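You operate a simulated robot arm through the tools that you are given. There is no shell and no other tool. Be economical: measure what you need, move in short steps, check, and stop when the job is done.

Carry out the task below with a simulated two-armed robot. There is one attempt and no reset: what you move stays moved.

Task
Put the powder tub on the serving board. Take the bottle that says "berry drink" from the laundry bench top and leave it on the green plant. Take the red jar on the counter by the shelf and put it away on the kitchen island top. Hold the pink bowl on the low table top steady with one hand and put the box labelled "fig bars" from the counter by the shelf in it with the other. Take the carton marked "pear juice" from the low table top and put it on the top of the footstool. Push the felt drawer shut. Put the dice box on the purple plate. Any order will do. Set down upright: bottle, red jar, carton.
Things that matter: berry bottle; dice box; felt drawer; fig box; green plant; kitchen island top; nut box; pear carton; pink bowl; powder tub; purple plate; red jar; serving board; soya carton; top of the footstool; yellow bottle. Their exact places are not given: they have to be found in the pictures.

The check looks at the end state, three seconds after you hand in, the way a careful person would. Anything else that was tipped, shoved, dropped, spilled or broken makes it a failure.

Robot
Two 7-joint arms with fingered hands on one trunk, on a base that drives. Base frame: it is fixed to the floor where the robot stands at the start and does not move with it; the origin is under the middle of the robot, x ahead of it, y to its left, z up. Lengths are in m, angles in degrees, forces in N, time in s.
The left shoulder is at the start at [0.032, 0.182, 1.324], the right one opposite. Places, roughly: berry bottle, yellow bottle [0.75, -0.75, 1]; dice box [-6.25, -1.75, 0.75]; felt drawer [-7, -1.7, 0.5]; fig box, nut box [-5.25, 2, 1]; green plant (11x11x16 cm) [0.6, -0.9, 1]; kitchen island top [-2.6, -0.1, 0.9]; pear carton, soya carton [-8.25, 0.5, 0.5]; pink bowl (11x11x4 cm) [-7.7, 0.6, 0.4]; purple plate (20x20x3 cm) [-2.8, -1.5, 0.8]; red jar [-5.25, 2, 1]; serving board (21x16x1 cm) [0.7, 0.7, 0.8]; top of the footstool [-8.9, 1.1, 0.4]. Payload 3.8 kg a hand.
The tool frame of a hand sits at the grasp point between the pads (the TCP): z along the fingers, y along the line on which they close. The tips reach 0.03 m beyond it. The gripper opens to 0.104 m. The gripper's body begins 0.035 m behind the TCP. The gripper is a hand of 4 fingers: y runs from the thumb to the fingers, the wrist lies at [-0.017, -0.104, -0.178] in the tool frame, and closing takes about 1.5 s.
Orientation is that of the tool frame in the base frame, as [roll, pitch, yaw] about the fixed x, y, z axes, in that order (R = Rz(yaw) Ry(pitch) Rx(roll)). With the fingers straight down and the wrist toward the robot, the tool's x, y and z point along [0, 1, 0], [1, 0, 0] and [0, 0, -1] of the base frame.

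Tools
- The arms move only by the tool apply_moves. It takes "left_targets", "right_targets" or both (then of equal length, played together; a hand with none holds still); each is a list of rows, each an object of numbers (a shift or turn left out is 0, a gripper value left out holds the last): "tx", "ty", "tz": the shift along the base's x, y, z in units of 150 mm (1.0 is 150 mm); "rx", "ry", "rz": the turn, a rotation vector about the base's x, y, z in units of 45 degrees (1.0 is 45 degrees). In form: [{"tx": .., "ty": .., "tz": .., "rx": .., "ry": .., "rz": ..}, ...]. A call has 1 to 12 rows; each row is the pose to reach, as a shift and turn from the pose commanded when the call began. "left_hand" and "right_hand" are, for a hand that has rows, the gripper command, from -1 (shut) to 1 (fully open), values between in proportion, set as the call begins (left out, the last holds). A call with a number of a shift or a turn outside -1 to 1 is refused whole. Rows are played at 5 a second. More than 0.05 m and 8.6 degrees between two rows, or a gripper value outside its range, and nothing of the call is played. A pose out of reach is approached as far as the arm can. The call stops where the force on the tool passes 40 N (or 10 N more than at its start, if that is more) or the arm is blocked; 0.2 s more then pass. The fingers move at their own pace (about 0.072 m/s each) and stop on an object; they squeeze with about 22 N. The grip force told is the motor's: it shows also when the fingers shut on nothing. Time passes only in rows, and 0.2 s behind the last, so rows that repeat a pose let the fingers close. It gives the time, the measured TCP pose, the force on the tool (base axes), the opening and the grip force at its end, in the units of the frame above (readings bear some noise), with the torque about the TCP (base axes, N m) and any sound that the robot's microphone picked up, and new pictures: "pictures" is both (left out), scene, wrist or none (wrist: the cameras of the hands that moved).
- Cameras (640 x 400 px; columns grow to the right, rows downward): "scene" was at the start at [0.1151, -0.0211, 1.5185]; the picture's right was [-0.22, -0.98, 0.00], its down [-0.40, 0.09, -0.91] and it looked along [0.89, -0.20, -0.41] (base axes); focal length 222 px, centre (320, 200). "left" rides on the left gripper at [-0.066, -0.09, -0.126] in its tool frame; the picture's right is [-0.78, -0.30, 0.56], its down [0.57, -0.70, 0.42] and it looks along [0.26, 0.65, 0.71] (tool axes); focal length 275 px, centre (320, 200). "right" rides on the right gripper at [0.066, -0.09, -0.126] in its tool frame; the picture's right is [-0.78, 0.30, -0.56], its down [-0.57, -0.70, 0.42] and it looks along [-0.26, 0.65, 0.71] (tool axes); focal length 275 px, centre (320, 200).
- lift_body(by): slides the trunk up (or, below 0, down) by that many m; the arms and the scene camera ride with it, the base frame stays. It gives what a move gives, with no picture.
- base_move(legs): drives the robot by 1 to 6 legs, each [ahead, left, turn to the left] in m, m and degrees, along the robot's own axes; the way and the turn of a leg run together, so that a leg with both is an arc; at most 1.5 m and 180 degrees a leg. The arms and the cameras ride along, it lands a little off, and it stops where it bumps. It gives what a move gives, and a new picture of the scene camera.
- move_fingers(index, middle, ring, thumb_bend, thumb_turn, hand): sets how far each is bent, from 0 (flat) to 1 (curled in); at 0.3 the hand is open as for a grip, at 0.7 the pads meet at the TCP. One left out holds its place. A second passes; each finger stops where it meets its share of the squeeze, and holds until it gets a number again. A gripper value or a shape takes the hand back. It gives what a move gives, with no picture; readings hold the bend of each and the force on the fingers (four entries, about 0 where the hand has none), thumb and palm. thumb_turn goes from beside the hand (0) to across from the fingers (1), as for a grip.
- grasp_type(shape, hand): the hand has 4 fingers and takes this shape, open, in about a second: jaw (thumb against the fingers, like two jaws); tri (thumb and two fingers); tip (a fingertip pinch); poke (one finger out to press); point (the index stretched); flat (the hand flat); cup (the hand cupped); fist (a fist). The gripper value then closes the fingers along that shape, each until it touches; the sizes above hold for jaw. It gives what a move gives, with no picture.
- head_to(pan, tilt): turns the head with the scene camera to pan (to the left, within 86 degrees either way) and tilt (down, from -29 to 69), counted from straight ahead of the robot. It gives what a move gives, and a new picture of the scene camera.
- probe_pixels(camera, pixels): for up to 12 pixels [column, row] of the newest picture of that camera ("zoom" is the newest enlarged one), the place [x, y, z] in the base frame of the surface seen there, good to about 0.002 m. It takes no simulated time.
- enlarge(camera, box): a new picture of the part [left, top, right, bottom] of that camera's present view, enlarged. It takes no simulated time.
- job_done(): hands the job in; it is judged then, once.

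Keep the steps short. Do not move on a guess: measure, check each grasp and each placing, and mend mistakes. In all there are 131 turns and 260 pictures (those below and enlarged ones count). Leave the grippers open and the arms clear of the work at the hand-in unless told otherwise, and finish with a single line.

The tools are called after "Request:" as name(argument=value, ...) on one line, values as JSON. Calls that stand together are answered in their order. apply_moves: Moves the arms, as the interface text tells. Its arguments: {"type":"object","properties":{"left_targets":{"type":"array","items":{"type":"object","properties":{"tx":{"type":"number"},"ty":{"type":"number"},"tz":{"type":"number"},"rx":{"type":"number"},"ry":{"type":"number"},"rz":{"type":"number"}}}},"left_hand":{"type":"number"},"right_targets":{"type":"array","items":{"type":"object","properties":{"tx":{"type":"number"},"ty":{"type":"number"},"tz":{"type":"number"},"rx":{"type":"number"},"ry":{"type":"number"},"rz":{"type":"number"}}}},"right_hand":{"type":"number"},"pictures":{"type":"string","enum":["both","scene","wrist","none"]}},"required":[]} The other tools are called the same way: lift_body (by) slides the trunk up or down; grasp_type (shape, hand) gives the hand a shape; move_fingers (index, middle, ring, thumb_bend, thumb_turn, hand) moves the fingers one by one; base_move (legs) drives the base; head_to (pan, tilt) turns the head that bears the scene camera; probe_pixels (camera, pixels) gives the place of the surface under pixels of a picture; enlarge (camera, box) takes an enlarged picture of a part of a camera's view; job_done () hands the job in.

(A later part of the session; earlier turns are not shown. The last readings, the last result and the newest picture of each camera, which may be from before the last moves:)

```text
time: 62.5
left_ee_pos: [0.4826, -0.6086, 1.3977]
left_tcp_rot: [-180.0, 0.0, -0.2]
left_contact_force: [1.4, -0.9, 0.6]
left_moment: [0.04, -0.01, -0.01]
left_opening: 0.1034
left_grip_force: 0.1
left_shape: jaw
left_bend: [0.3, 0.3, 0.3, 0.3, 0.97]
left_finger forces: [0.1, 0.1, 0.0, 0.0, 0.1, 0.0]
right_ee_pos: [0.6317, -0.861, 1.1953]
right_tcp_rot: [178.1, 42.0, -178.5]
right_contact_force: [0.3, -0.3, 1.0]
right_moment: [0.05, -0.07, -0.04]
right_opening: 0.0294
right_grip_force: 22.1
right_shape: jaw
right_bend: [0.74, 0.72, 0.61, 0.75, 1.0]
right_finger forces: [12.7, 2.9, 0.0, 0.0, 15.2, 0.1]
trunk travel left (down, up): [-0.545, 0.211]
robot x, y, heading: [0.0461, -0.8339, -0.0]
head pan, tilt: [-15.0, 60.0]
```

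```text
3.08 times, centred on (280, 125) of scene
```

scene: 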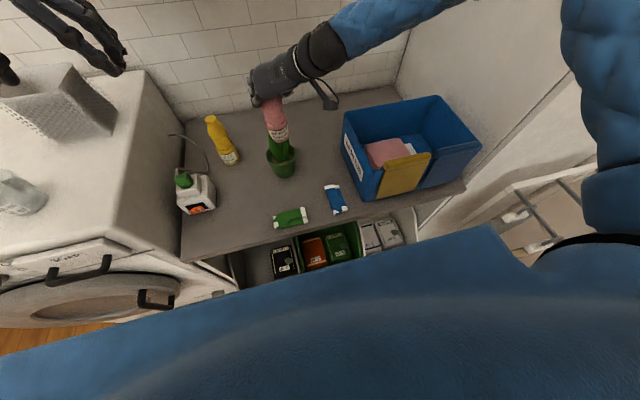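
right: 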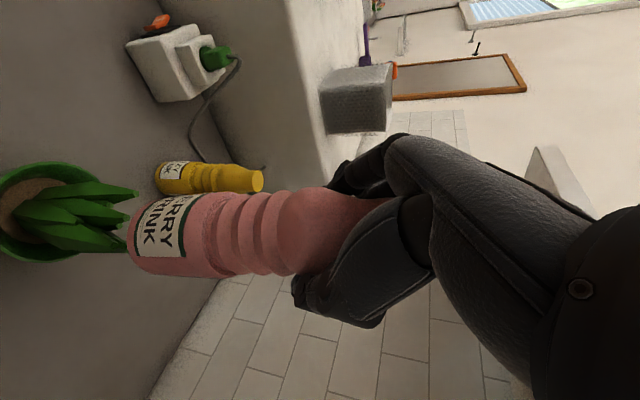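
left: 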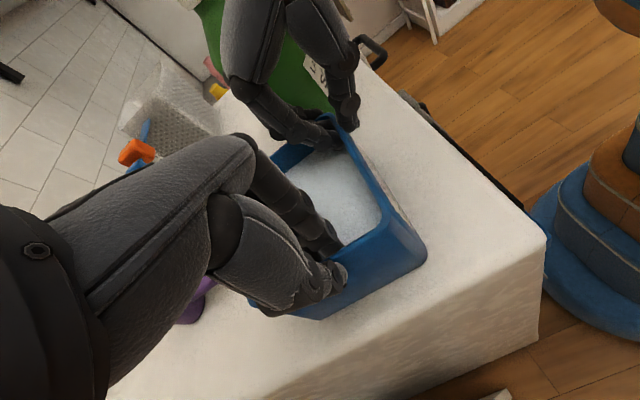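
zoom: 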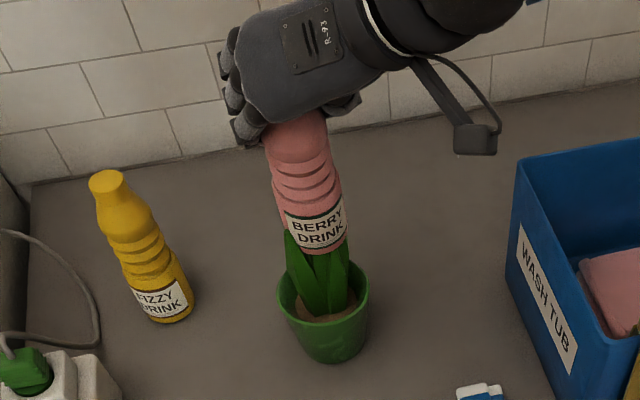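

Request:
probe_pixels(camera="zoom", pixels=[[318, 248], [318, 252], [318, 257], [295, 238], [345, 240], [330, 262], [285, 150], [318, 180]])

Request:
apply_moves(right_targets=[{"tz": -0.02}, {"tz": -0.04}, {"tz": -0.04}], pictures="wrist")

```text
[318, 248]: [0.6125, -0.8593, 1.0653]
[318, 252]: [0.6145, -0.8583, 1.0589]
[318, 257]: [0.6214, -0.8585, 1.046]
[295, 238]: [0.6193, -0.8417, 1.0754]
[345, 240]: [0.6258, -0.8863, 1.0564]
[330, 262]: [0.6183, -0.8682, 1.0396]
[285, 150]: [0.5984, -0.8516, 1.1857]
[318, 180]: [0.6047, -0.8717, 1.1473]
```

```text
time: 63.3
left_ee_pos: [0.4822, -0.6094, 1.3966]
left_tcp_rot: [180.0, -0.1, -0.3]
left_contact_force: [0.4, 0.8, -0.1]
left_moment: [0.02, 0.03, -0.02]
left_opening: 0.1039
left_grip_force: 0.1
left_shape: jaw
left_bend: [0.3, 0.3, 0.3, 0.3, 0.97]
left_finger forces: [0.0, 0.0, 0.0, 0.0, 0.0, 0.0]
right_ee_pos: [0.6316, -0.8621, 1.1887]
right_tcp_rot: [178.1, 41.9, -178.3]
right_contact_force: [-0.4, -1.1, 1.1]
right_moment: [0.0, -0.02, 0.03]
right_opening: 0.0292
right_grip_force: 22.6
right_shape: jaw
right_bend: [0.74, 0.72, 0.61, 0.75, 1.0]
right_finger forces: [12.3, 3.4, 0.0, 0.0, 15.4, 0.1]
trunk travel left (down, up): [-0.545, 0.211]
robot x, y, heading: [0.0478, -0.831, -0.2]
head pan, tilt: [-15.0, 60.0]
```

right: 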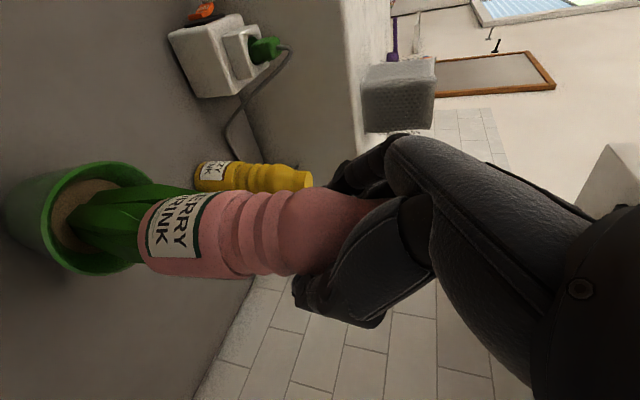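

Request:
enlarge(camera="scene", box=[250, 90, 310, 190])

Request:
probe_pixels(camera="zoom", pixels=[[320, 186], [320, 192], [320, 198], [320, 204], [290, 180], [350, 182], [320, 210]])

```text
4.00 times, centred on (280, 140) of scene
```

zoom: 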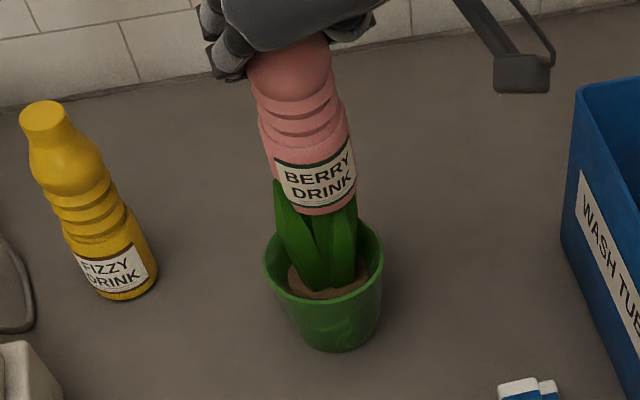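

```text
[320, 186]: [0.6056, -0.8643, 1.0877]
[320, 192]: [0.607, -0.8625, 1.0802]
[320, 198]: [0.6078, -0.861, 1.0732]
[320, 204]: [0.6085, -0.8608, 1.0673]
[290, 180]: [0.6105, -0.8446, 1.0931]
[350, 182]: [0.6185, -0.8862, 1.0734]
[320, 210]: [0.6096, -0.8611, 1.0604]
```

The base stays at about 1.057 while the hand descended, so the plant supports the bottle. I'll open and retreat back and up along the tool axis.

Request:
apply_moves(right_targets=[{"tz": 0}, {"tz": 0}, {"tz": 0}, {"tz": 0}, {"tz": 0}, {"tz": 0}], right_hand=1, pictures="scene")

Request:
apply_moves(right_targets=[{"tx": -0.1, "tz": 0.11}, {"tx": -0.25, "tz": 0.28}, {"tx": -0.45, "tz": 0.5}, {"tx": -0.7, "tz": 0.75}, {"tx": -0.9, "tz": 0.98}], pictures="scene")

Request:
enlarge(camera="scene", box=[220, 60, 340, 190])

```text
time: 64.7
left_ee_pos: [0.482, -0.6094, 1.3972]
left_tcp_rot: [180.0, 0.0, -0.2]
left_contact_force: [-0.1, -0.3, -0.2]
left_moment: [-0.01, 0.0, -0.01]
left_opening: 0.1039
left_grip_force: 0.1
left_shape: jaw
left_bend: [0.3, 0.3, 0.3, 0.3, 0.97]
left_finger forces: [0.1, 0.0, 0.0, 0.0, 0.0, 0.0]
right_ee_pos: [0.6327, -0.8622, 1.1897]
right_tcp_rot: [178.2, 42.1, -178.3]
right_contact_force: [0.7, 1.0, 1.3]
right_moment: [0.01, 0.01, 0.0]
right_opening: 0.1038
right_grip_force: 0.0
right_shape: jaw
right_bend: [0.3, 0.3, 0.3, 0.3, 0.97]
right_finger forces: [0.0, 0.0, 0.1, 0.0, 0.0, 0.0]
trunk travel left (down, up): [-0.545, 0.211]
robot x, y, heading: [0.0466, -0.8316, -0.4]
head pan, tilt: [-15.0, 60.0]
```

scene: 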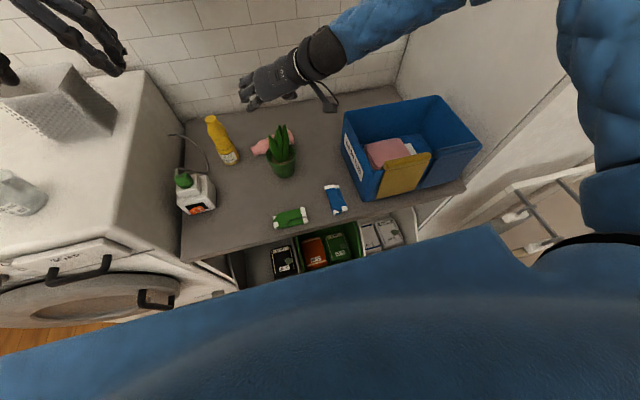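

```text
refused: row 4 steps farther than a row can; nothing moved
```

```text
3.08 times, centred on (280, 125) of scene
```

zoom: 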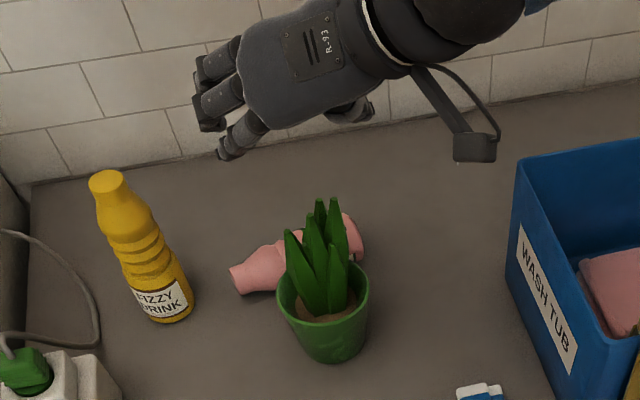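

The bottle toppled behind the plant because it had tilted in the pinch. I'll retreat the hand carefully and look at where it lies.

Request:
apply_moves(right_targets=[{"tx": -0.1, "tz": 0.11}, {"tx": -0.25, "tz": 0.28}, {"tx": -0.42, "tz": 0.45}, {"tx": -0.6, "tz": 0.65}, {"tx": -0.6, "tz": 0.65}], pictures="both")

Request:
enlarge(camera="scene", box=[220, 90, 340, 190])

Request:
enlarge(camera="right", box=[0, 130, 280, 400])

```text
time: 65.9
left_ee_pos: [0.4829, -0.6094, 1.3958]
left_tcp_rot: [180.0, 0.1, -0.3]
left_contact_force: [0.4, -0.3, -0.7]
left_moment: [0.0, 0.02, 0.01]
left_opening: 0.104
left_grip_force: 0.1
left_shape: jaw
left_bend: [0.3, 0.3, 0.3, 0.3, 0.97]
left_finger forces: [0.1, 0.0, 0.0, 0.1, 0.1, 0.0]
right_ee_pos: [0.5431, -0.8602, 1.2867]
right_tcp_rot: [178.2, 42.1, -178.4]
right_contact_force: [0.3, 0.4, -0.2]
right_moment: [-0.01, 0.03, -0.05]
right_opening: 0.104
right_grip_force: 0.1
right_shape: jaw
right_bend: [0.3, 0.3, 0.3, 0.3, 0.97]
right_finger forces: [0.1, 0.0, 0.1, 0.0, 0.0, 0.1]
trunk travel left (down, up): [-0.545, 0.211]
robot x, y, heading: [0.0493, -0.8297, -0.2]
head pan, tilt: [-15.0, 60.0]
```

scene: 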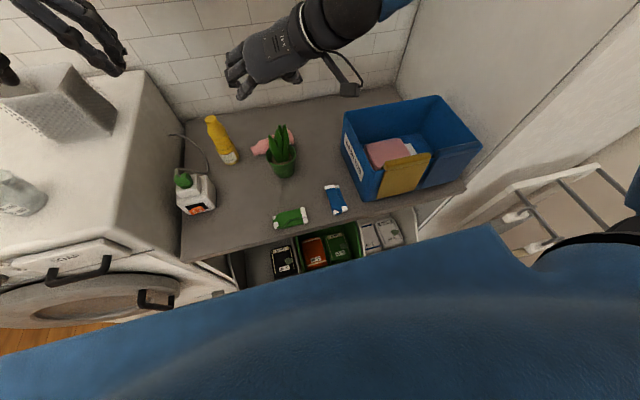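
right: 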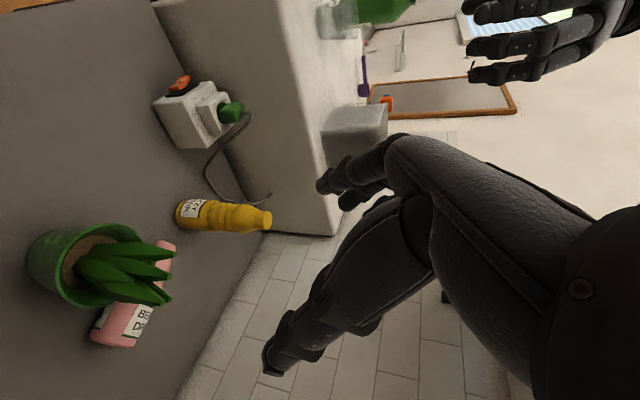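

```text
4.00 times, centred on (280, 140) of scene
```

zoom: 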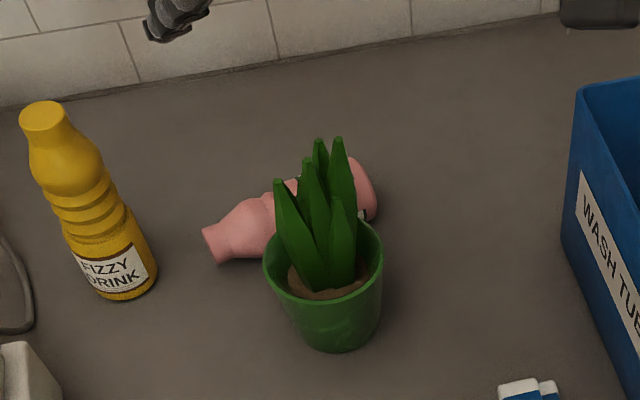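

```text
1.48 times, centred on (140, 265) of right
```

zoom: 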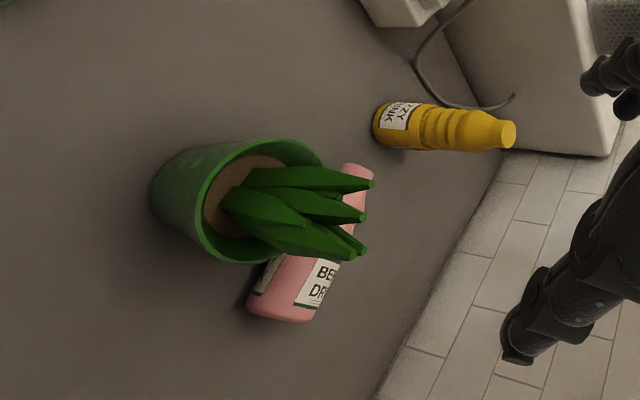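

The bottle lies behind the pot with its cap to the left. I'll measure it.

Request:
probe_pixels(camera="scene", pixels=[[252, 148], [254, 153], [260, 142], [262, 153], [291, 133], [293, 141], [268, 138], [288, 131], [265, 147]])

Request:
probe_pixels(camera="right", pixels=[[164, 243], [165, 250], [162, 255], [110, 325], [130, 330], [125, 318], [100, 335], [140, 315], [115, 340]])

```text
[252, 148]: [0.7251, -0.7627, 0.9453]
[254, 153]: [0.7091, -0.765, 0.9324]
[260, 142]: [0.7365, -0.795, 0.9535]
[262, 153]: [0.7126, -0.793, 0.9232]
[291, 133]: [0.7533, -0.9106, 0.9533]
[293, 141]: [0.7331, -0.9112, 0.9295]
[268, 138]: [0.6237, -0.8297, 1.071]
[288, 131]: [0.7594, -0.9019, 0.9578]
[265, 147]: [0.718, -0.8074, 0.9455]
```

```text
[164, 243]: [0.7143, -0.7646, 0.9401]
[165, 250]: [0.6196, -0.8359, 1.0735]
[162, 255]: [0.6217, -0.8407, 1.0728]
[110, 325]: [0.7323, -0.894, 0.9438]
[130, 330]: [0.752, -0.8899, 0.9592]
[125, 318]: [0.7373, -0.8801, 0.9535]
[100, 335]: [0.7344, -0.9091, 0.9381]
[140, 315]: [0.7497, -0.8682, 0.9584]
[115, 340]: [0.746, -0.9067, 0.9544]
```

The bottle axis runs from base (0.765, −0.925) to cap (0.724, −0.755) at z≈0.93. I'll reorient the right hand (fingers down, closing across the bottle, wrist leaning left), so that turning it later sets the bottle upright with a firm side grip.

Request:
apply_moves(right_targets=[{"ry": 0.155}, {"ry": 0.31}, {"ry": 0.465}, {"ry": 0.62}, {"ry": 0.775}, {"ry": 0.93}], pictures="none")

Request:
apply_moves(right_targets=[{"rz": -0.166}, {"rz": -0.333}, {"rz": -0.5}, {"rz": -0.667}, {"rz": -0.833}, {"rz": -1}], pictures="none")

Request:
apply_moves(right_targets=[{"rz": -0.166}, {"rz": -0.333}, {"rz": -0.5}, {"rz": -0.667}, {"rz": -0.75}], pictures="none")

Request:
apply_moves(right_targets=[{"rx": -0.15, "ry": -0.033}, {"rx": -0.3, "ry": -0.066}, {"rx": -0.433, "ry": -0.098}], pictures="wrist")

```text
time: 67.3
left_ee_pos: [0.4824, -0.6097, 1.3962]
left_tcp_rot: [-180.0, 0.0, -0.1]
left_contact_force: [0.7, 0.6, 0.3]
left_moment: [-0.03, 0.03, -0.02]
left_opening: 0.1037
left_grip_force: 0.1
left_shape: jaw
left_bend: [0.3, 0.3, 0.3, 0.3, 0.97]
left_finger forces: [0.1, 0.0, 0.1, 0.1, 0.1, 0.1]
right_ee_pos: [0.5305, -0.8338, 1.2876]
right_tcp_rot: [176.3, 0.1, -178.8]
right_contact_force: [0.4, -0.5, 0.1]
right_moment: [-0.03, 0.01, 0.01]
right_opening: 0.1038
right_grip_force: 0.1
right_shape: jaw
right_bend: [0.3, 0.3, 0.3, 0.3, 0.97]
right_finger forces: [0.0, 0.0, 0.0, 0.0, 0.0, 0.0]
right hand out of reach, approached as far as the arm can: row 3, 4, 5, 6
trunk travel left (down, up): [-0.545, 0.211]
robot x, y, heading: [0.0449, -0.8274, -0.1]
head pan, tilt: [-15.0, 60.0]
```

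```text
time: 68.7
left_ee_pos: [0.4824, -0.6097, 1.3977]
left_tcp_rot: [-180.0, 0.0, -0.3]
left_contact_force: [0.5, 0.4, -0.5]
left_moment: [-0.01, 0.02, -0.02]
left_opening: 0.1036
left_grip_force: 0.2
left_shape: jaw
left_bend: [0.3, 0.3, 0.3, 0.3, 0.97]
left_finger forces: [0.0, 0.0, 0.0, 0.0, 0.0, 0.0]
right_ee_pos: [0.5026, -0.7899, 1.2828]
right_tcp_rot: [175.6, -0.5, 140.6]
right_contact_force: [-0.4, 0.5, 0.0]
right_moment: [0.0, 0.0, 0.0]
right_opening: 0.1037
right_grip_force: 0.1
right_shape: jaw
right_bend: [0.3, 0.3, 0.3, 0.3, 0.97]
right_finger forces: [0.1, 0.1, 0.0, 0.1, 0.0, 0.0]
right hand out of reach, approached as far as the arm can: row 1, 2, 3, 4, 5, 6
trunk travel left (down, up): [-0.545, 0.211]
robot x, y, heading: [0.0454, -0.8311, -0.2]
head pan, tilt: [-15.0, 60.0]
```

```text
time: 69.9
left_ee_pos: [0.4817, -0.6099, 1.3973]
left_tcp_rot: [180.0, 0.0, -0.2]
left_contact_force: [-1.0, 0.0, 0.5]
left_moment: [0.01, 0.01, -0.03]
left_opening: 0.1037
left_grip_force: 0.2
left_shape: jaw
left_bend: [0.3, 0.3, 0.3, 0.3, 0.97]
left_finger forces: [0.1, 0.0, 0.0, 0.0, 0.0, 0.0]
right_ee_pos: [0.5029, -0.7904, 1.2874]
right_tcp_rot: [175.7, -0.4, 106.8]
right_contact_force: [-0.3, 1.0, 0.2]
right_moment: [-0.02, -0.02, -0.02]
right_opening: 0.1039
right_grip_force: 0.0
right_shape: jaw
right_bend: [0.3, 0.3, 0.3, 0.3, 0.97]
right_finger forces: [0.1, 0.0, 0.0, 0.0, 0.0, 0.1]
right hand out of reach, approached as far as the arm can: row 1, 2
trunk travel left (down, up): [-0.545, 0.211]
robot x, y, heading: [0.0463, -0.8316, -0.2]
head pan, tilt: [-15.0, 60.0]
```

```text
time: 70.7
left_ee_pos: [0.4825, -0.6098, 1.3965]
left_tcp_rot: [179.9, -0.1, -0.2]
left_contact_force: [-0.5, -0.4, 0.6]
left_moment: [-0.01, -0.01, 0.0]
left_opening: 0.1038
left_grip_force: 0.1
left_shape: jaw
left_bend: [0.3, 0.3, 0.3, 0.3, 0.97]
left_finger forces: [0.0, 0.0, 0.1, 0.0, 0.0, 0.1]
right_ee_pos: [0.503, -0.7906, 1.2856]
right_tcp_rot: [177.3, 19.5, 107.2]
right_contact_force: [0.1, -0.3, 0.2]
right_moment: [0.01, 0.03, 0.02]
right_opening: 0.1038
right_grip_force: 0.1
right_shape: jaw
right_bend: [0.3, 0.3, 0.3, 0.3, 0.97]
right_finger forces: [0.1, 0.1, 0.0, 0.1, 0.0, 0.1]
trunk travel left (down, up): [-0.545, 0.211]
robot x, y, heading: [0.0488, -0.8305, -0.3]
head pan, tilt: [-15.0, 60.0]
```

right: 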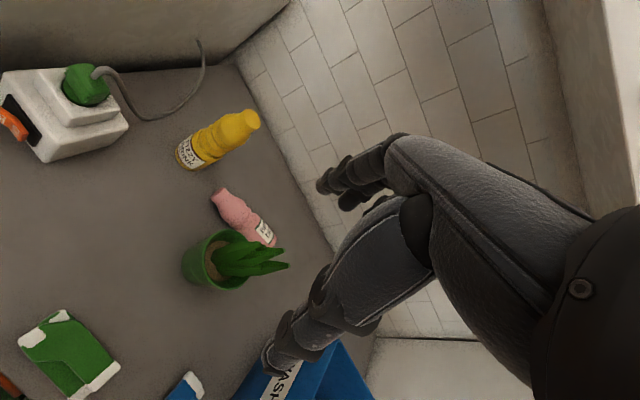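

I can see the bottle well now, so I'll measure its axis from this view.

Request:
enlarge(camera="right", box=[170, 160, 310, 310])

Request:
probe_pixels(camera="right", pixels=[[212, 196], [220, 190], [226, 196], [221, 207], [233, 200], [230, 215], [250, 212], [248, 228], [273, 240], [264, 240], [258, 222], [240, 208]])

```text
2.67 times, centred on (240, 235) of right
```

zoom: 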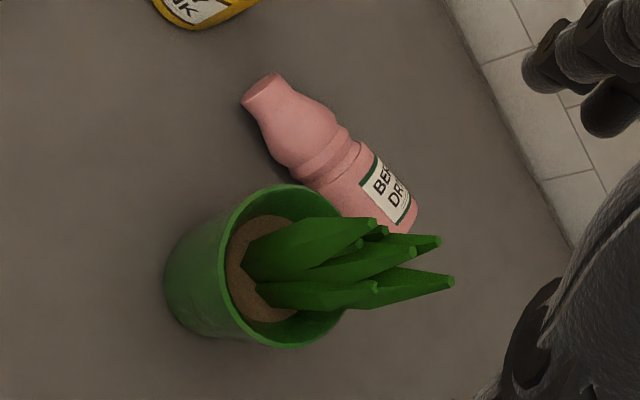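

```text
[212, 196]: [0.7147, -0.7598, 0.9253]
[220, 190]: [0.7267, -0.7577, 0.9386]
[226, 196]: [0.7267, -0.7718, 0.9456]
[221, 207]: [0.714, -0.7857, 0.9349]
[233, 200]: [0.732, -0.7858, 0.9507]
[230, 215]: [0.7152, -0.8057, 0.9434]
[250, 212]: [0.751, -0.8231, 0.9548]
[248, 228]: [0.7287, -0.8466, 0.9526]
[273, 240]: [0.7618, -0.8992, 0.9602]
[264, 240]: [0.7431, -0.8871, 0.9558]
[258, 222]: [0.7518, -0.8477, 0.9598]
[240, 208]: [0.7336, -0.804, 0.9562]
```

The bottle's axis is about 15° off y, matching the hand's 17°. I'll lower the trunk 0.12 m and move in 5 cm for reach.

Request:
lift_body(by=-0.12)

Request:
base_move(legs=[[0.05, 0, 0]])

```text
time: 72.2
left_ee_pos: [0.4822, -0.6105, 1.277]
left_tcp_rot: [180.0, 0.0, -0.1]
left_contact_force: [0.0, -0.2, 0.6]
left_moment: [0.01, -0.04, 0.01]
left_opening: 0.1038
left_grip_force: 0.1
left_shape: jaw
left_bend: [0.3, 0.3, 0.3, 0.3, 0.97]
left_finger forces: [0.0, 0.0, 0.0, 0.0, 0.1, 0.0]
right_ee_pos: [0.5032, -0.7906, 1.1652]
right_tcp_rot: [177.2, 19.3, 107.1]
right_contact_force: [0.8, 0.1, -0.3]
right_moment: [-0.01, 0.0, 0.02]
right_opening: 0.1038
right_grip_force: 0.1
right_shape: jaw
right_bend: [0.3, 0.3, 0.3, 0.3, 0.97]
right_finger forces: [0.0, 0.1, 0.1, 0.0, 0.0, 0.0]
trunk travel left (down, up): [-0.425, 0.331]
robot x, y, heading: [0.0432, -0.8292, -0.0]
head pan, tilt: [-15.0, 60.0]
```

```text
time: 73.2
left_ee_pos: [0.534, -0.6095, 1.2766]
left_tcp_rot: [-179.9, 0.0, -0.1]
left_contact_force: [1.0, 1.1, -0.5]
left_moment: [0.04, -0.01, 0.01]
left_opening: 0.1038
left_grip_force: 0.0
left_shape: jaw
left_bend: [0.3, 0.3, 0.3, 0.3, 0.97]
left_finger forces: [0.1, 0.0, 0.0, 0.0, 0.0, 0.0]
right_ee_pos: [0.5545, -0.79, 1.1632]
right_tcp_rot: [177.4, 19.3, 107.3]
right_contact_force: [0.3, 0.5, -1.4]
right_moment: [-0.02, 0.01, -0.01]
right_opening: 0.1037
right_grip_force: 0.0
right_shape: jaw
right_bend: [0.3, 0.3, 0.3, 0.3, 0.97]
right_finger forces: [0.1, 0.0, 0.0, 0.0, 0.1, 0.1]
trunk travel left (down, up): [-0.425, 0.331]
robot x, y, heading: [0.0933, -0.8302, -0.1]
head pan, tilt: [-15.0, 60.0]
```

scene: 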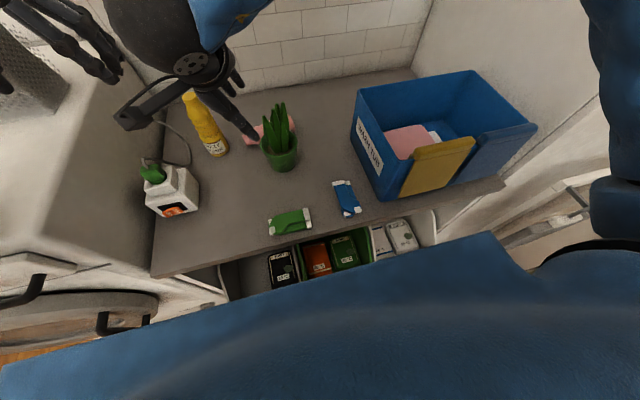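

I'll move the hand forward above the bottle's dome, to the left of the plant.

Request:
apply_moves(right_targets=[{"tx": 0.3, "ty": 0.1}, {"tx": 0.6, "ty": 0.1}, {"tx": 0.9, "ty": 0.1}, {"tx": 1, "ty": 0.1}], pictures="none")

Request:
apply_moves(right_targets=[{"tx": 0.22, "ty": -0.05, "tz": -0.15}, {"tx": 0.22, "ty": -0.1, "tz": -0.4}, {"tx": 0.22, "ty": -0.15, "tz": -0.6}, {"tx": 0.22, "ty": -0.15, "tz": -0.6}], pictures="both")

```text
time: 74.2
left_ee_pos: [0.5321, -0.6093, 1.2761]
left_tcp_rot: [179.9, -0.1, -0.1]
left_contact_force: [1.1, -0.8, -0.7]
left_moment: [0.04, 0.03, -0.02]
left_opening: 0.1039
left_grip_force: 0.1
left_shape: jaw
left_bend: [0.3, 0.3, 0.3, 0.3, 0.97]
left_finger forces: [0.0, 0.0, 0.0, 0.0, 0.0, 0.1]
right_ee_pos: [0.7025, -0.7755, 1.1667]
right_tcp_rot: [177.2, 19.3, 107.1]
right_contact_force: [0.5, 0.7, -0.4]
right_moment: [-0.03, 0.01, -0.01]
right_opening: 0.104
right_grip_force: 0.1
right_shape: jaw
right_bend: [0.3, 0.3, 0.3, 0.3, 0.97]
right_finger forces: [0.0, 0.0, 0.1, 0.0, 0.0, 0.0]
trunk travel left (down, up): [-0.425, 0.331]
robot x, y, heading: [0.098, -0.8286, -0.2]
head pan, tilt: [-15.0, 60.0]
```

```text
time: 75.2
left_ee_pos: [0.5308, -0.6095, 1.2781]
left_tcp_rot: [180.0, 0.0, -0.1]
left_contact_force: [0.1, -0.7, 0.3]
left_moment: [-0.02, -0.05, 0.0]
left_opening: 0.1038
left_grip_force: 0.1
left_shape: jaw
left_bend: [0.3, 0.3, 0.3, 0.3, 0.97]
left_finger forces: [0.0, 0.1, 0.0, 0.0, 0.0, 0.1]
right_ee_pos: [0.7357, -0.7992, 1.0749]
right_tcp_rot: [177.3, 19.3, 107.3]
right_contact_force: [-1.1, 0.9, -0.5]
right_moment: [0.02, 0.0, -0.02]
right_opening: 0.1038
right_grip_force: 0.0
right_shape: jaw
right_bend: [0.3, 0.3, 0.3, 0.3, 0.97]
right_finger forces: [0.1, 0.0, 0.1, 0.0, 0.1, 0.1]
trunk travel left (down, up): [-0.425, 0.331]
robot x, y, heading: [0.0947, -0.8347, -0.0]
head pan, tilt: [-15.0, 60.0]
```

scene: 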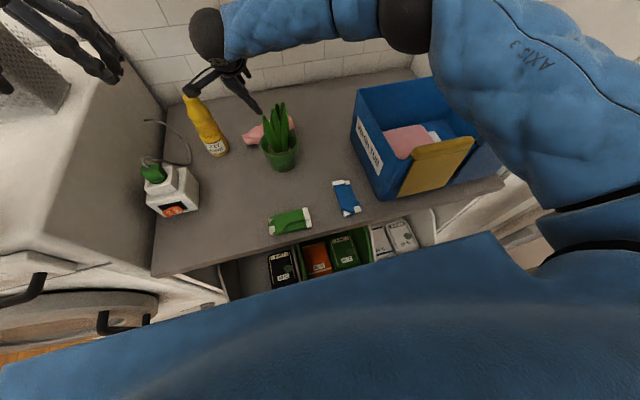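
right: 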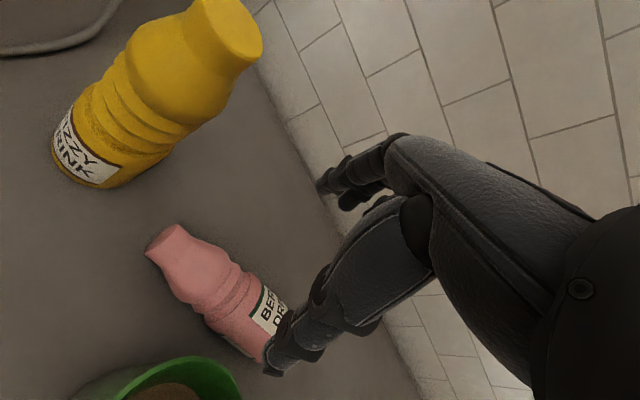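

The closing plane is centred on the bottle. I'll narrow the opening to 8 cm to clear the pot, and descend.

Request:
apply_moves(right_targets=[{"tx": 0.03, "tz": -0.2}, {"tx": 0.03, "ty": -0.02, "tz": -0.4}, {"tx": 0.03, "ty": -0.04, "tz": -0.6}, {"tx": 0.03, "ty": -0.04, "tz": -0.6}], right_hand=0.54, pictures="both")

Request:
enlarge(camera="scene", box=[180, 80, 320, 190])

```text
time: 76.2
left_ee_pos: [0.531, -0.6099, 1.277]
left_tcp_rot: [-179.9, 0.0, -0.1]
left_contact_force: [0.0, -1.0, -0.3]
left_moment: [0.02, 0.01, 0.02]
left_opening: 0.1036
left_grip_force: 0.0
left_shape: jaw
left_bend: [0.3, 0.3, 0.3, 0.3, 0.97]
left_finger forces: [0.1, 0.0, 0.0, 0.1, 0.1, 0.0]
right_ee_pos: [0.7397, -0.8037, 0.9865]
right_tcp_rot: [177.1, 19.3, 107.1]
right_contact_force: [-0.4, -0.6, 0.4]
right_moment: [0.02, 0.02, -0.03]
right_opening: 0.0803
right_grip_force: 0.0
right_shape: jaw
right_bend: [0.27, 0.35, 0.32, 0.5, 0.98]
right_finger forces: [0.0, 0.1, 0.0, 0.0, 0.0, 0.1]
trunk travel left (down, up): [-0.425, 0.331]
robot x, y, heading: [0.0947, -0.8299, 0.1]
head pan, tilt: [-15.0, 60.0]
```

scene: 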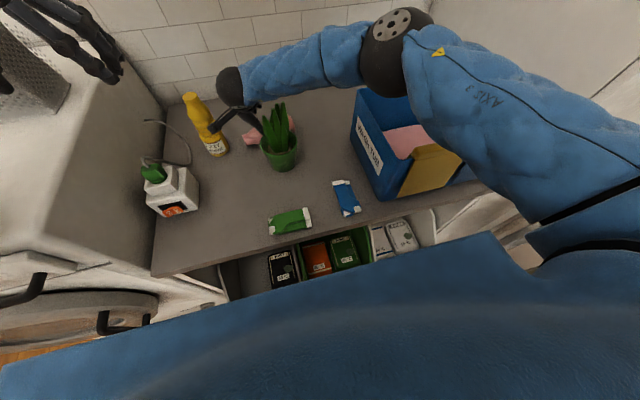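
right: 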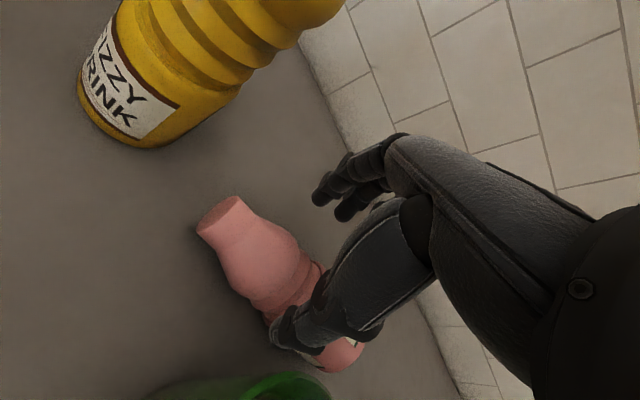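

```text
3.64 times, centred on (250, 135) of scene
```

zoom: 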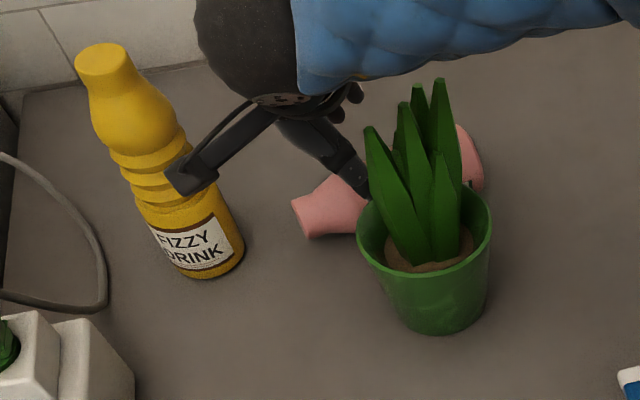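

Before descending, I'll check the forearm against the tub and the camera against the yellow bottle.

Request:
probe_pixels(camera="scene", pixels=[[345, 85], [380, 90], [300, 85], [400, 60], [362, 92], [410, 110], [215, 128], [213, 120], [250, 125], [440, 130]])

```text
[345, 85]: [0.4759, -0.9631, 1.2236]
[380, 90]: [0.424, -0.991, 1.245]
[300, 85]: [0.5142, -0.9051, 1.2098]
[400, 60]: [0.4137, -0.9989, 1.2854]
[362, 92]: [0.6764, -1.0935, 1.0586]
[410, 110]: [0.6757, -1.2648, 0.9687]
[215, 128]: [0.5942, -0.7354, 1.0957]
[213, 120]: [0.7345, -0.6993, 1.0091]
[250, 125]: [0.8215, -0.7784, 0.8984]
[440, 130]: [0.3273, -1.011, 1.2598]
```

There's clearance everywhere. I'll descend the last 4.4 cm.

Request:
apply_moves(right_targets=[{"tz": -0.1}, {"tz": -0.2}, {"tz": -0.29}, {"tz": -0.29}], pictures="wrist")

```text
time: 77.2
left_ee_pos: [0.532, -0.6087, 1.2773]
left_tcp_rot: [180.0, 0.0, -0.1]
left_contact_force: [-0.4, 0.2, 0.0]
left_moment: [-0.02, -0.02, 0.01]
left_opening: 0.1038
left_grip_force: 0.0
left_shape: jaw
left_bend: [0.3, 0.3, 0.3, 0.3, 0.97]
left_finger forces: [0.0, 0.0, 0.0, 0.0, 0.0, 0.0]
right_ee_pos: [0.7399, -0.8019, 0.9422]
right_tcp_rot: [177.3, 19.4, 107.3]
right_contact_force: [-0.3, 0.3, 0.4]
right_moment: [-0.03, -0.01, 0.0]
right_opening: 0.0804
right_grip_force: 0.0
right_shape: jaw
right_bend: [0.27, 0.35, 0.32, 0.5, 0.98]
right_finger forces: [0.0, 0.1, 0.0, 0.1, 0.1, 0.1]
trunk travel left (down, up): [-0.425, 0.331]
robot x, y, heading: [0.0966, -0.8327, -0.1]
head pan, tilt: [-15.0, 60.0]
```

right: 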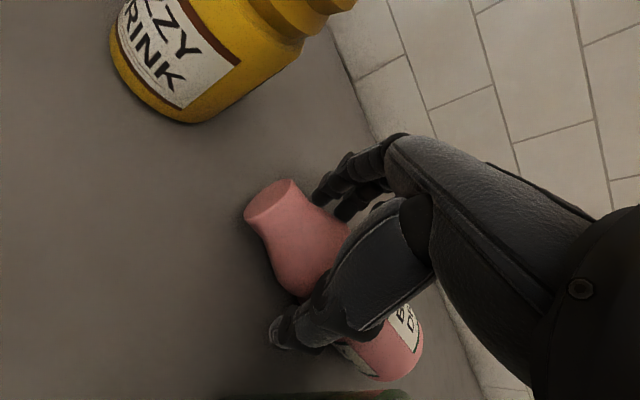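

The hand straddles the ridges and dome with no contact. I'll close, then lift.

Request:
apply_moves(right_targets=[{"tz": 0}, {"tz": 0}, {"tz": 0}, {"tz": 0}, {"tz": 0}, {"tz": 0}, {"tz": 0}], right_hand=-1, pictures="none")

Request:
apply_moves(right_targets=[{"tz": 0.1}, {"tz": 0.3}, {"tz": 0.6}, {"tz": 0.9}, {"tz": 1}, {"tz": 1}], pictures="both")

```text
time: 78.8
left_ee_pos: [0.5322, -0.6098, 1.2769]
left_tcp_rot: [-180.0, 0.0, -0.2]
left_contact_force: [0.1, 0.5, 0.3]
left_moment: [-0.01, 0.01, 0.0]
left_opening: 0.1036
left_grip_force: 0.1
left_shape: jaw
left_bend: [0.3, 0.3, 0.3, 0.3, 0.97]
left_finger forces: [0.0, 0.0, 0.1, 0.0, 0.0, 0.1]
right_ee_pos: [0.7397, -0.8013, 0.9416]
right_tcp_rot: [177.2, 19.3, 107.2]
right_contact_force: [0.6, 0.0, 0.3]
right_moment: [0.02, -0.03, 0.0]
right_opening: 0.0445
right_grip_force: 22.7
right_shape: jaw
right_bend: [0.74, 0.49, 0.46, 0.71, 1.0]
right_finger forces: [10.9, 6.4, 2.2, 0.0, 17.7, 0.1]
trunk travel left (down, up): [-0.425, 0.331]
robot x, y, heading: [0.0962, -0.8295, -0.1]
head pan, tilt: [-15.0, 60.0]
```

```text
time: 80.2
left_ee_pos: [0.5323, -0.6089, 1.2769]
left_tcp_rot: [-180.0, 0.0, -0.1]
left_contact_force: [-0.1, -0.4, 0.1]
left_moment: [0.04, -0.02, 0.02]
left_opening: 0.1036
left_grip_force: 0.1
left_shape: jaw
left_bend: [0.3, 0.3, 0.3, 0.3, 0.97]
left_finger forces: [0.0, 0.0, 0.1, 0.1, 0.0, 0.0]
right_ee_pos: [0.7408, -0.8031, 1.0923]
right_tcp_rot: [177.3, 19.4, 107.2]
right_contact_force: [0.9, -0.5, -1.0]
right_moment: [-0.02, 0.01, -0.02]
right_opening: 0.0445
right_grip_force: 21.8
right_shape: jaw
right_bend: [0.74, 0.49, 0.48, 0.71, 1.0]
right_finger forces: [10.5, 6.6, 2.5, 0.0, 17.9, 0.1]
trunk travel left (down, up): [-0.425, 0.331]
robot x, y, heading: [0.096, -0.8322, -0.2]
head pan, tilt: [-15.0, 60.0]
```

scene: 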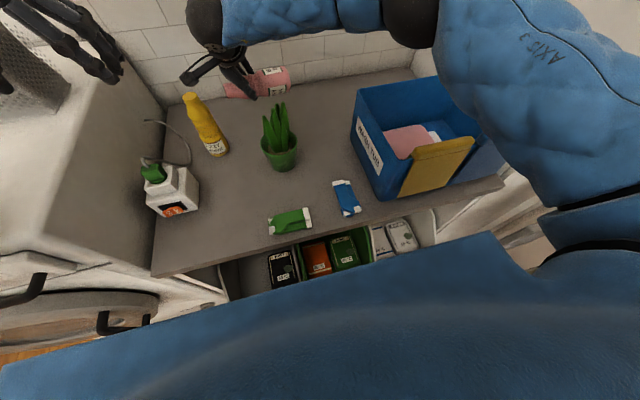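
right: 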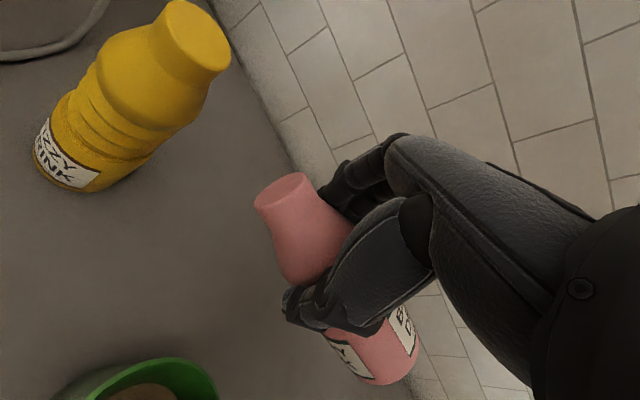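

I have a firm body grip at 44 mm. I'll raise and pull back, then roll the hand 90° to stand the bottle upright.

Request:
apply_moves(right_targets=[{"tz": 0.2, "tx": -0.1}, {"tz": 0.4, "tx": -0.25}, {"tz": 0.6, "tx": -0.4}, {"tz": 0.8, "tx": -0.55}, {"tz": 1, "tx": -0.7}], pictures="none")

Request:
apply_moves(right_targets=[{"rx": 0.161, "ry": 0.044}, {"rx": 0.321, "ry": 0.089}, {"rx": 0.482, "ry": 0.133}, {"rx": 0.643, "ry": 0.177}, {"rx": 0.803, "ry": 0.222}, {"rx": 0.964, "ry": 0.266}], pictures="none")

Request:
apply_moves(right_targets=[{"rx": 0.161, "ry": 0.044}, {"rx": 0.321, "ry": 0.089}, {"rx": 0.482, "ry": 0.133}, {"rx": 0.643, "ry": 0.177}, {"rx": 0.803, "ry": 0.222}, {"rx": 0.964, "ry": 0.266}], pictures="both")

```text
time: 81.4
left_ee_pos: [0.5314, -0.6093, 1.277]
left_tcp_rot: [-180.0, -0.1, -0.2]
left_contact_force: [0.5, -0.1, 0.2]
left_moment: [0.01, -0.04, 0.0]
left_opening: 0.1038
left_grip_force: 0.0
left_shape: jaw
left_bend: [0.3, 0.3, 0.3, 0.3, 0.97]
left_finger forces: [0.0, 0.0, 0.0, 0.0, 0.0, 0.0]
right_ee_pos: [0.6351, -0.8015, 1.2436]
right_tcp_rot: [177.3, 19.4, 107.0]
right_contact_force: [-0.4, -0.9, -1.0]
right_moment: [0.05, 0.01, 0.0]
right_opening: 0.0445
right_grip_force: 21.9
right_shape: jaw
right_bend: [0.74, 0.49, 0.48, 0.71, 1.0]
right_finger forces: [10.7, 6.7, 2.5, 0.1, 17.8, 0.0]
trunk travel left (down, up): [-0.425, 0.331]
robot x, y, heading: [0.0951, -0.8296, -0.3]
head pan, tilt: [-15.0, 60.0]
```

```text
time: 82.8
left_ee_pos: [0.5327, -0.6098, 1.277]
left_tcp_rot: [-179.9, 0.0, -0.1]
left_contact_force: [0.0, -0.2, 0.1]
left_moment: [0.01, -0.04, 0.02]
left_opening: 0.1036
left_grip_force: 0.0
left_shape: jaw
left_bend: [0.3, 0.3, 0.3, 0.3, 0.97]
left_finger forces: [0.0, 0.1, 0.1, 0.1, 0.0, 0.1]
right_ee_pos: [0.6365, -0.8038, 1.2408]
right_tcp_rot: [175.8, -25.8, 107.3]
right_contact_force: [0.7, -0.6, -1.2]
right_moment: [0.03, -0.01, -0.01]
right_opening: 0.0448
right_grip_force: 21.5
right_shape: jaw
right_bend: [0.74, 0.49, 0.48, 0.71, 1.0]
right_finger forces: [10.6, 6.6, 2.6, 0.1, 17.7, 0.0]
trunk travel left (down, up): [-0.425, 0.331]
robot x, y, heading: [0.0987, -0.8323, 0.1]
head pan, tilt: [-15.0, 60.0]
```

```text
time: 84.2
left_ee_pos: [0.5331, -0.6096, 1.2769]
left_tcp_rot: [-180.0, 0.0, -0.1]
left_contact_force: [0.5, 0.3, 0.6]
left_moment: [-0.02, 0.02, 0.0]
left_opening: 0.1039
left_grip_force: 0.1
left_shape: jaw
left_bend: [0.3, 0.3, 0.3, 0.3, 0.97]
left_finger forces: [0.0, 0.0, 0.0, 0.0, 0.1, 0.1]
right_ee_pos: [0.6357, -0.8037, 1.2409]
right_tcp_rot: [171.6, -70.7, 110.8]
right_contact_force: [-0.3, 0.8, -1.2]
right_moment: [-0.01, -0.02, -0.02]
right_opening: 0.0445
right_grip_force: 22.3
right_shape: jaw
right_bend: [0.74, 0.49, 0.48, 0.71, 1.0]
right_finger forces: [10.7, 6.4, 3.0, 0.0, 17.5, 0.0]
trunk travel left (down, up): [-0.425, 0.331]
robot x, y, heading: [0.097, -0.8287, 0.3]
head pan, tilt: [-15.0, 60.0]
```

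scene: 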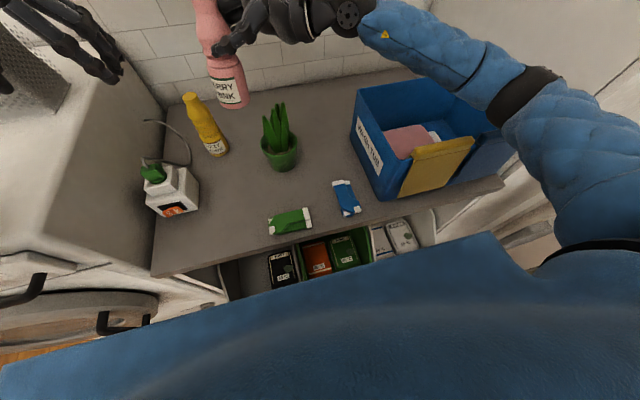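
right: 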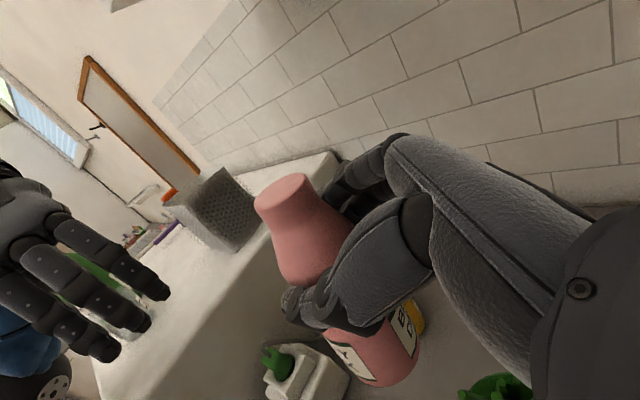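

The bottle is roughly upright. I'll tilt the head up to check its verticality.

Request:
head_to(pan=0, tilt=40)

Request:
enlarge(camera="scene", box=[260, 80, 400, 220])

```text
time: 85.0
left_ee_pos: [0.5315, -0.6098, 1.2769]
left_tcp_rot: [180.0, 0.0, -0.2]
left_contact_force: [0.2, -1.2, -0.1]
left_moment: [0.0, 0.05, 0.04]
left_opening: 0.1036
left_grip_force: 0.0
left_shape: jaw
left_bend: [0.3, 0.3, 0.3, 0.3, 0.97]
left_finger forces: [0.0, 0.0, 0.0, 0.0, 0.1, 0.1]
right_ee_pos: [0.6355, -0.8024, 1.2405]
right_tcp_rot: [171.8, -70.5, 110.5]
right_contact_force: [0.2, -0.1, -0.5]
right_moment: [-0.01, -0.01, 0.0]
right_opening: 0.0445
right_grip_force: 23.0
right_shape: jaw
right_bend: [0.74, 0.49, 0.48, 0.71, 1.0]
right_finger forces: [10.6, 6.5, 3.0, 0.1, 17.5, 0.0]
trunk travel left (down, up): [-0.425, 0.331]
robot x, y, heading: [0.1002, -0.8315, -0.3]
head pan, tilt: [0.0, 40.0]
```

scene: 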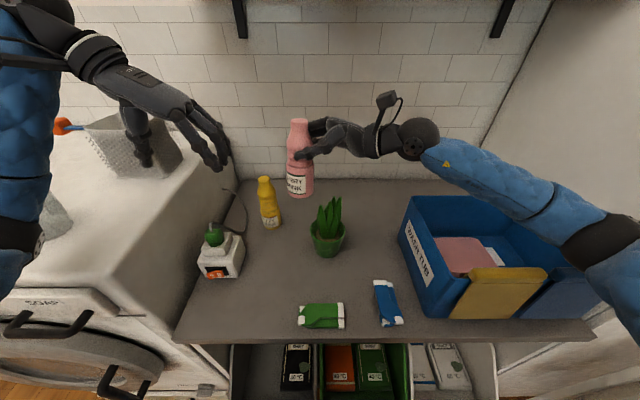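

```text
2.86 times, centred on (330, 150) of scene
```

zoom: 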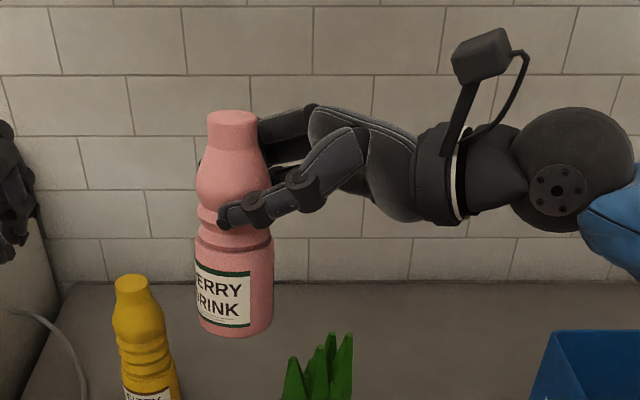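

Request:
probe_pixels(camera="zoom", pixels=[[235, 268], [235, 290], [235, 320], [235, 332], [232, 118], [205, 260], [205, 320], [268, 260], [265, 315], [236, 338], [213, 125], [252, 125]])

```text
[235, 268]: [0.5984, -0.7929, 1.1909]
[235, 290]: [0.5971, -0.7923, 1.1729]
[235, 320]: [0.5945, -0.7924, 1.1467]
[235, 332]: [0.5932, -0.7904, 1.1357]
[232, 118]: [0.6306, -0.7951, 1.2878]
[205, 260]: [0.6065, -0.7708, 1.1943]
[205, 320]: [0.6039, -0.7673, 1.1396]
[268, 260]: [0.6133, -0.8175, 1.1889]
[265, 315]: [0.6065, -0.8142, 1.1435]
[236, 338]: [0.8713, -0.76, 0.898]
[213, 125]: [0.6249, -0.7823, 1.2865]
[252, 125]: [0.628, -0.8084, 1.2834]
```

The bottle leans about 5°. I'll correct that turn and move it above the pot's centre.

Request:
apply_moves(right_targets=[{"rx": -0.045, "ry": -0.056, "ty": -0.15}, {"rx": -0.089, "ry": -0.112, "ty": -0.3}, {"rx": -0.089, "ry": -0.112, "ty": -0.39, "tx": 0.015}, {"rx": -0.089, "ry": -0.112, "ty": -0.39, "tx": 0.015}], pictures="scene")

Request:
enlarge(camera="scene", box=[270, 110, 390, 270])

```text
time: 86.0
left_ee_pos: [0.5316, -0.6092, 1.2772]
left_tcp_rot: [-180.0, 0.0, 0.0]
left_contact_force: [0.5, -0.2, -0.4]
left_moment: [0.02, -0.02, 0.0]
left_opening: 0.1036
left_grip_force: 0.1
left_shape: jaw
left_bend: [0.3, 0.3, 0.3, 0.3, 0.97]
left_finger forces: [0.1, 0.0, 0.1, 0.1, 0.1, 0.0]
right_ee_pos: [0.6402, -0.8622, 1.2398]
right_tcp_rot: [164.0, -64.8, 117.7]
right_contact_force: [-0.9, -0.1, -1.5]
right_moment: [-0.02, 0.03, 0.01]
right_opening: 0.0445
right_grip_force: 22.2
right_shape: jaw
right_bend: [0.74, 0.49, 0.48, 0.71, 1.0]
right_finger forces: [10.7, 6.4, 2.9, 0.1, 17.4, 0.0]
trunk travel left (down, up): [-0.425, 0.331]
robot x, y, heading: [0.0961, -0.8336, -0.3]
head pan, tilt: [0.0, 40.0]
```

scene: 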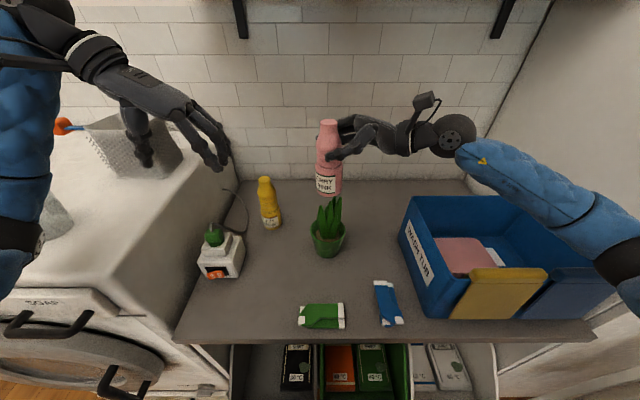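

```text
2.50 times, centred on (330, 190) of scene
```

zoom: 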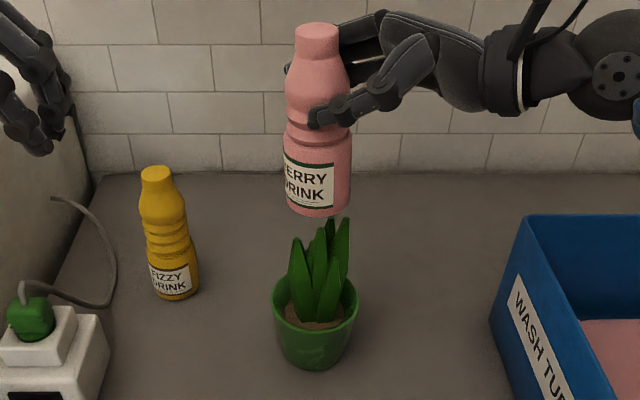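

Request:
probe_pixels(camera="zoom", pixels=[[318, 158], [318, 175], [318, 200], [318, 210], [288, 150], [288, 195], [348, 152], [346, 205], [272, 288], [358, 290], [317, 330], [315, 312]])

```text
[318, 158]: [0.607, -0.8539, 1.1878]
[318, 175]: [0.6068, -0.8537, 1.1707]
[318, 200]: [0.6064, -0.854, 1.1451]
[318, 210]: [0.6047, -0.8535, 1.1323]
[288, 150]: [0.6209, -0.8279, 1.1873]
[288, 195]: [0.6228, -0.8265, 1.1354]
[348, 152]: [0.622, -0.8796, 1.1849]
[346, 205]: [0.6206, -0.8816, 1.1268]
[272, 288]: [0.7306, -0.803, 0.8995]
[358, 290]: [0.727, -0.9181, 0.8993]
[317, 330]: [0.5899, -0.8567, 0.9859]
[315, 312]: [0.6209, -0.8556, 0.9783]
```

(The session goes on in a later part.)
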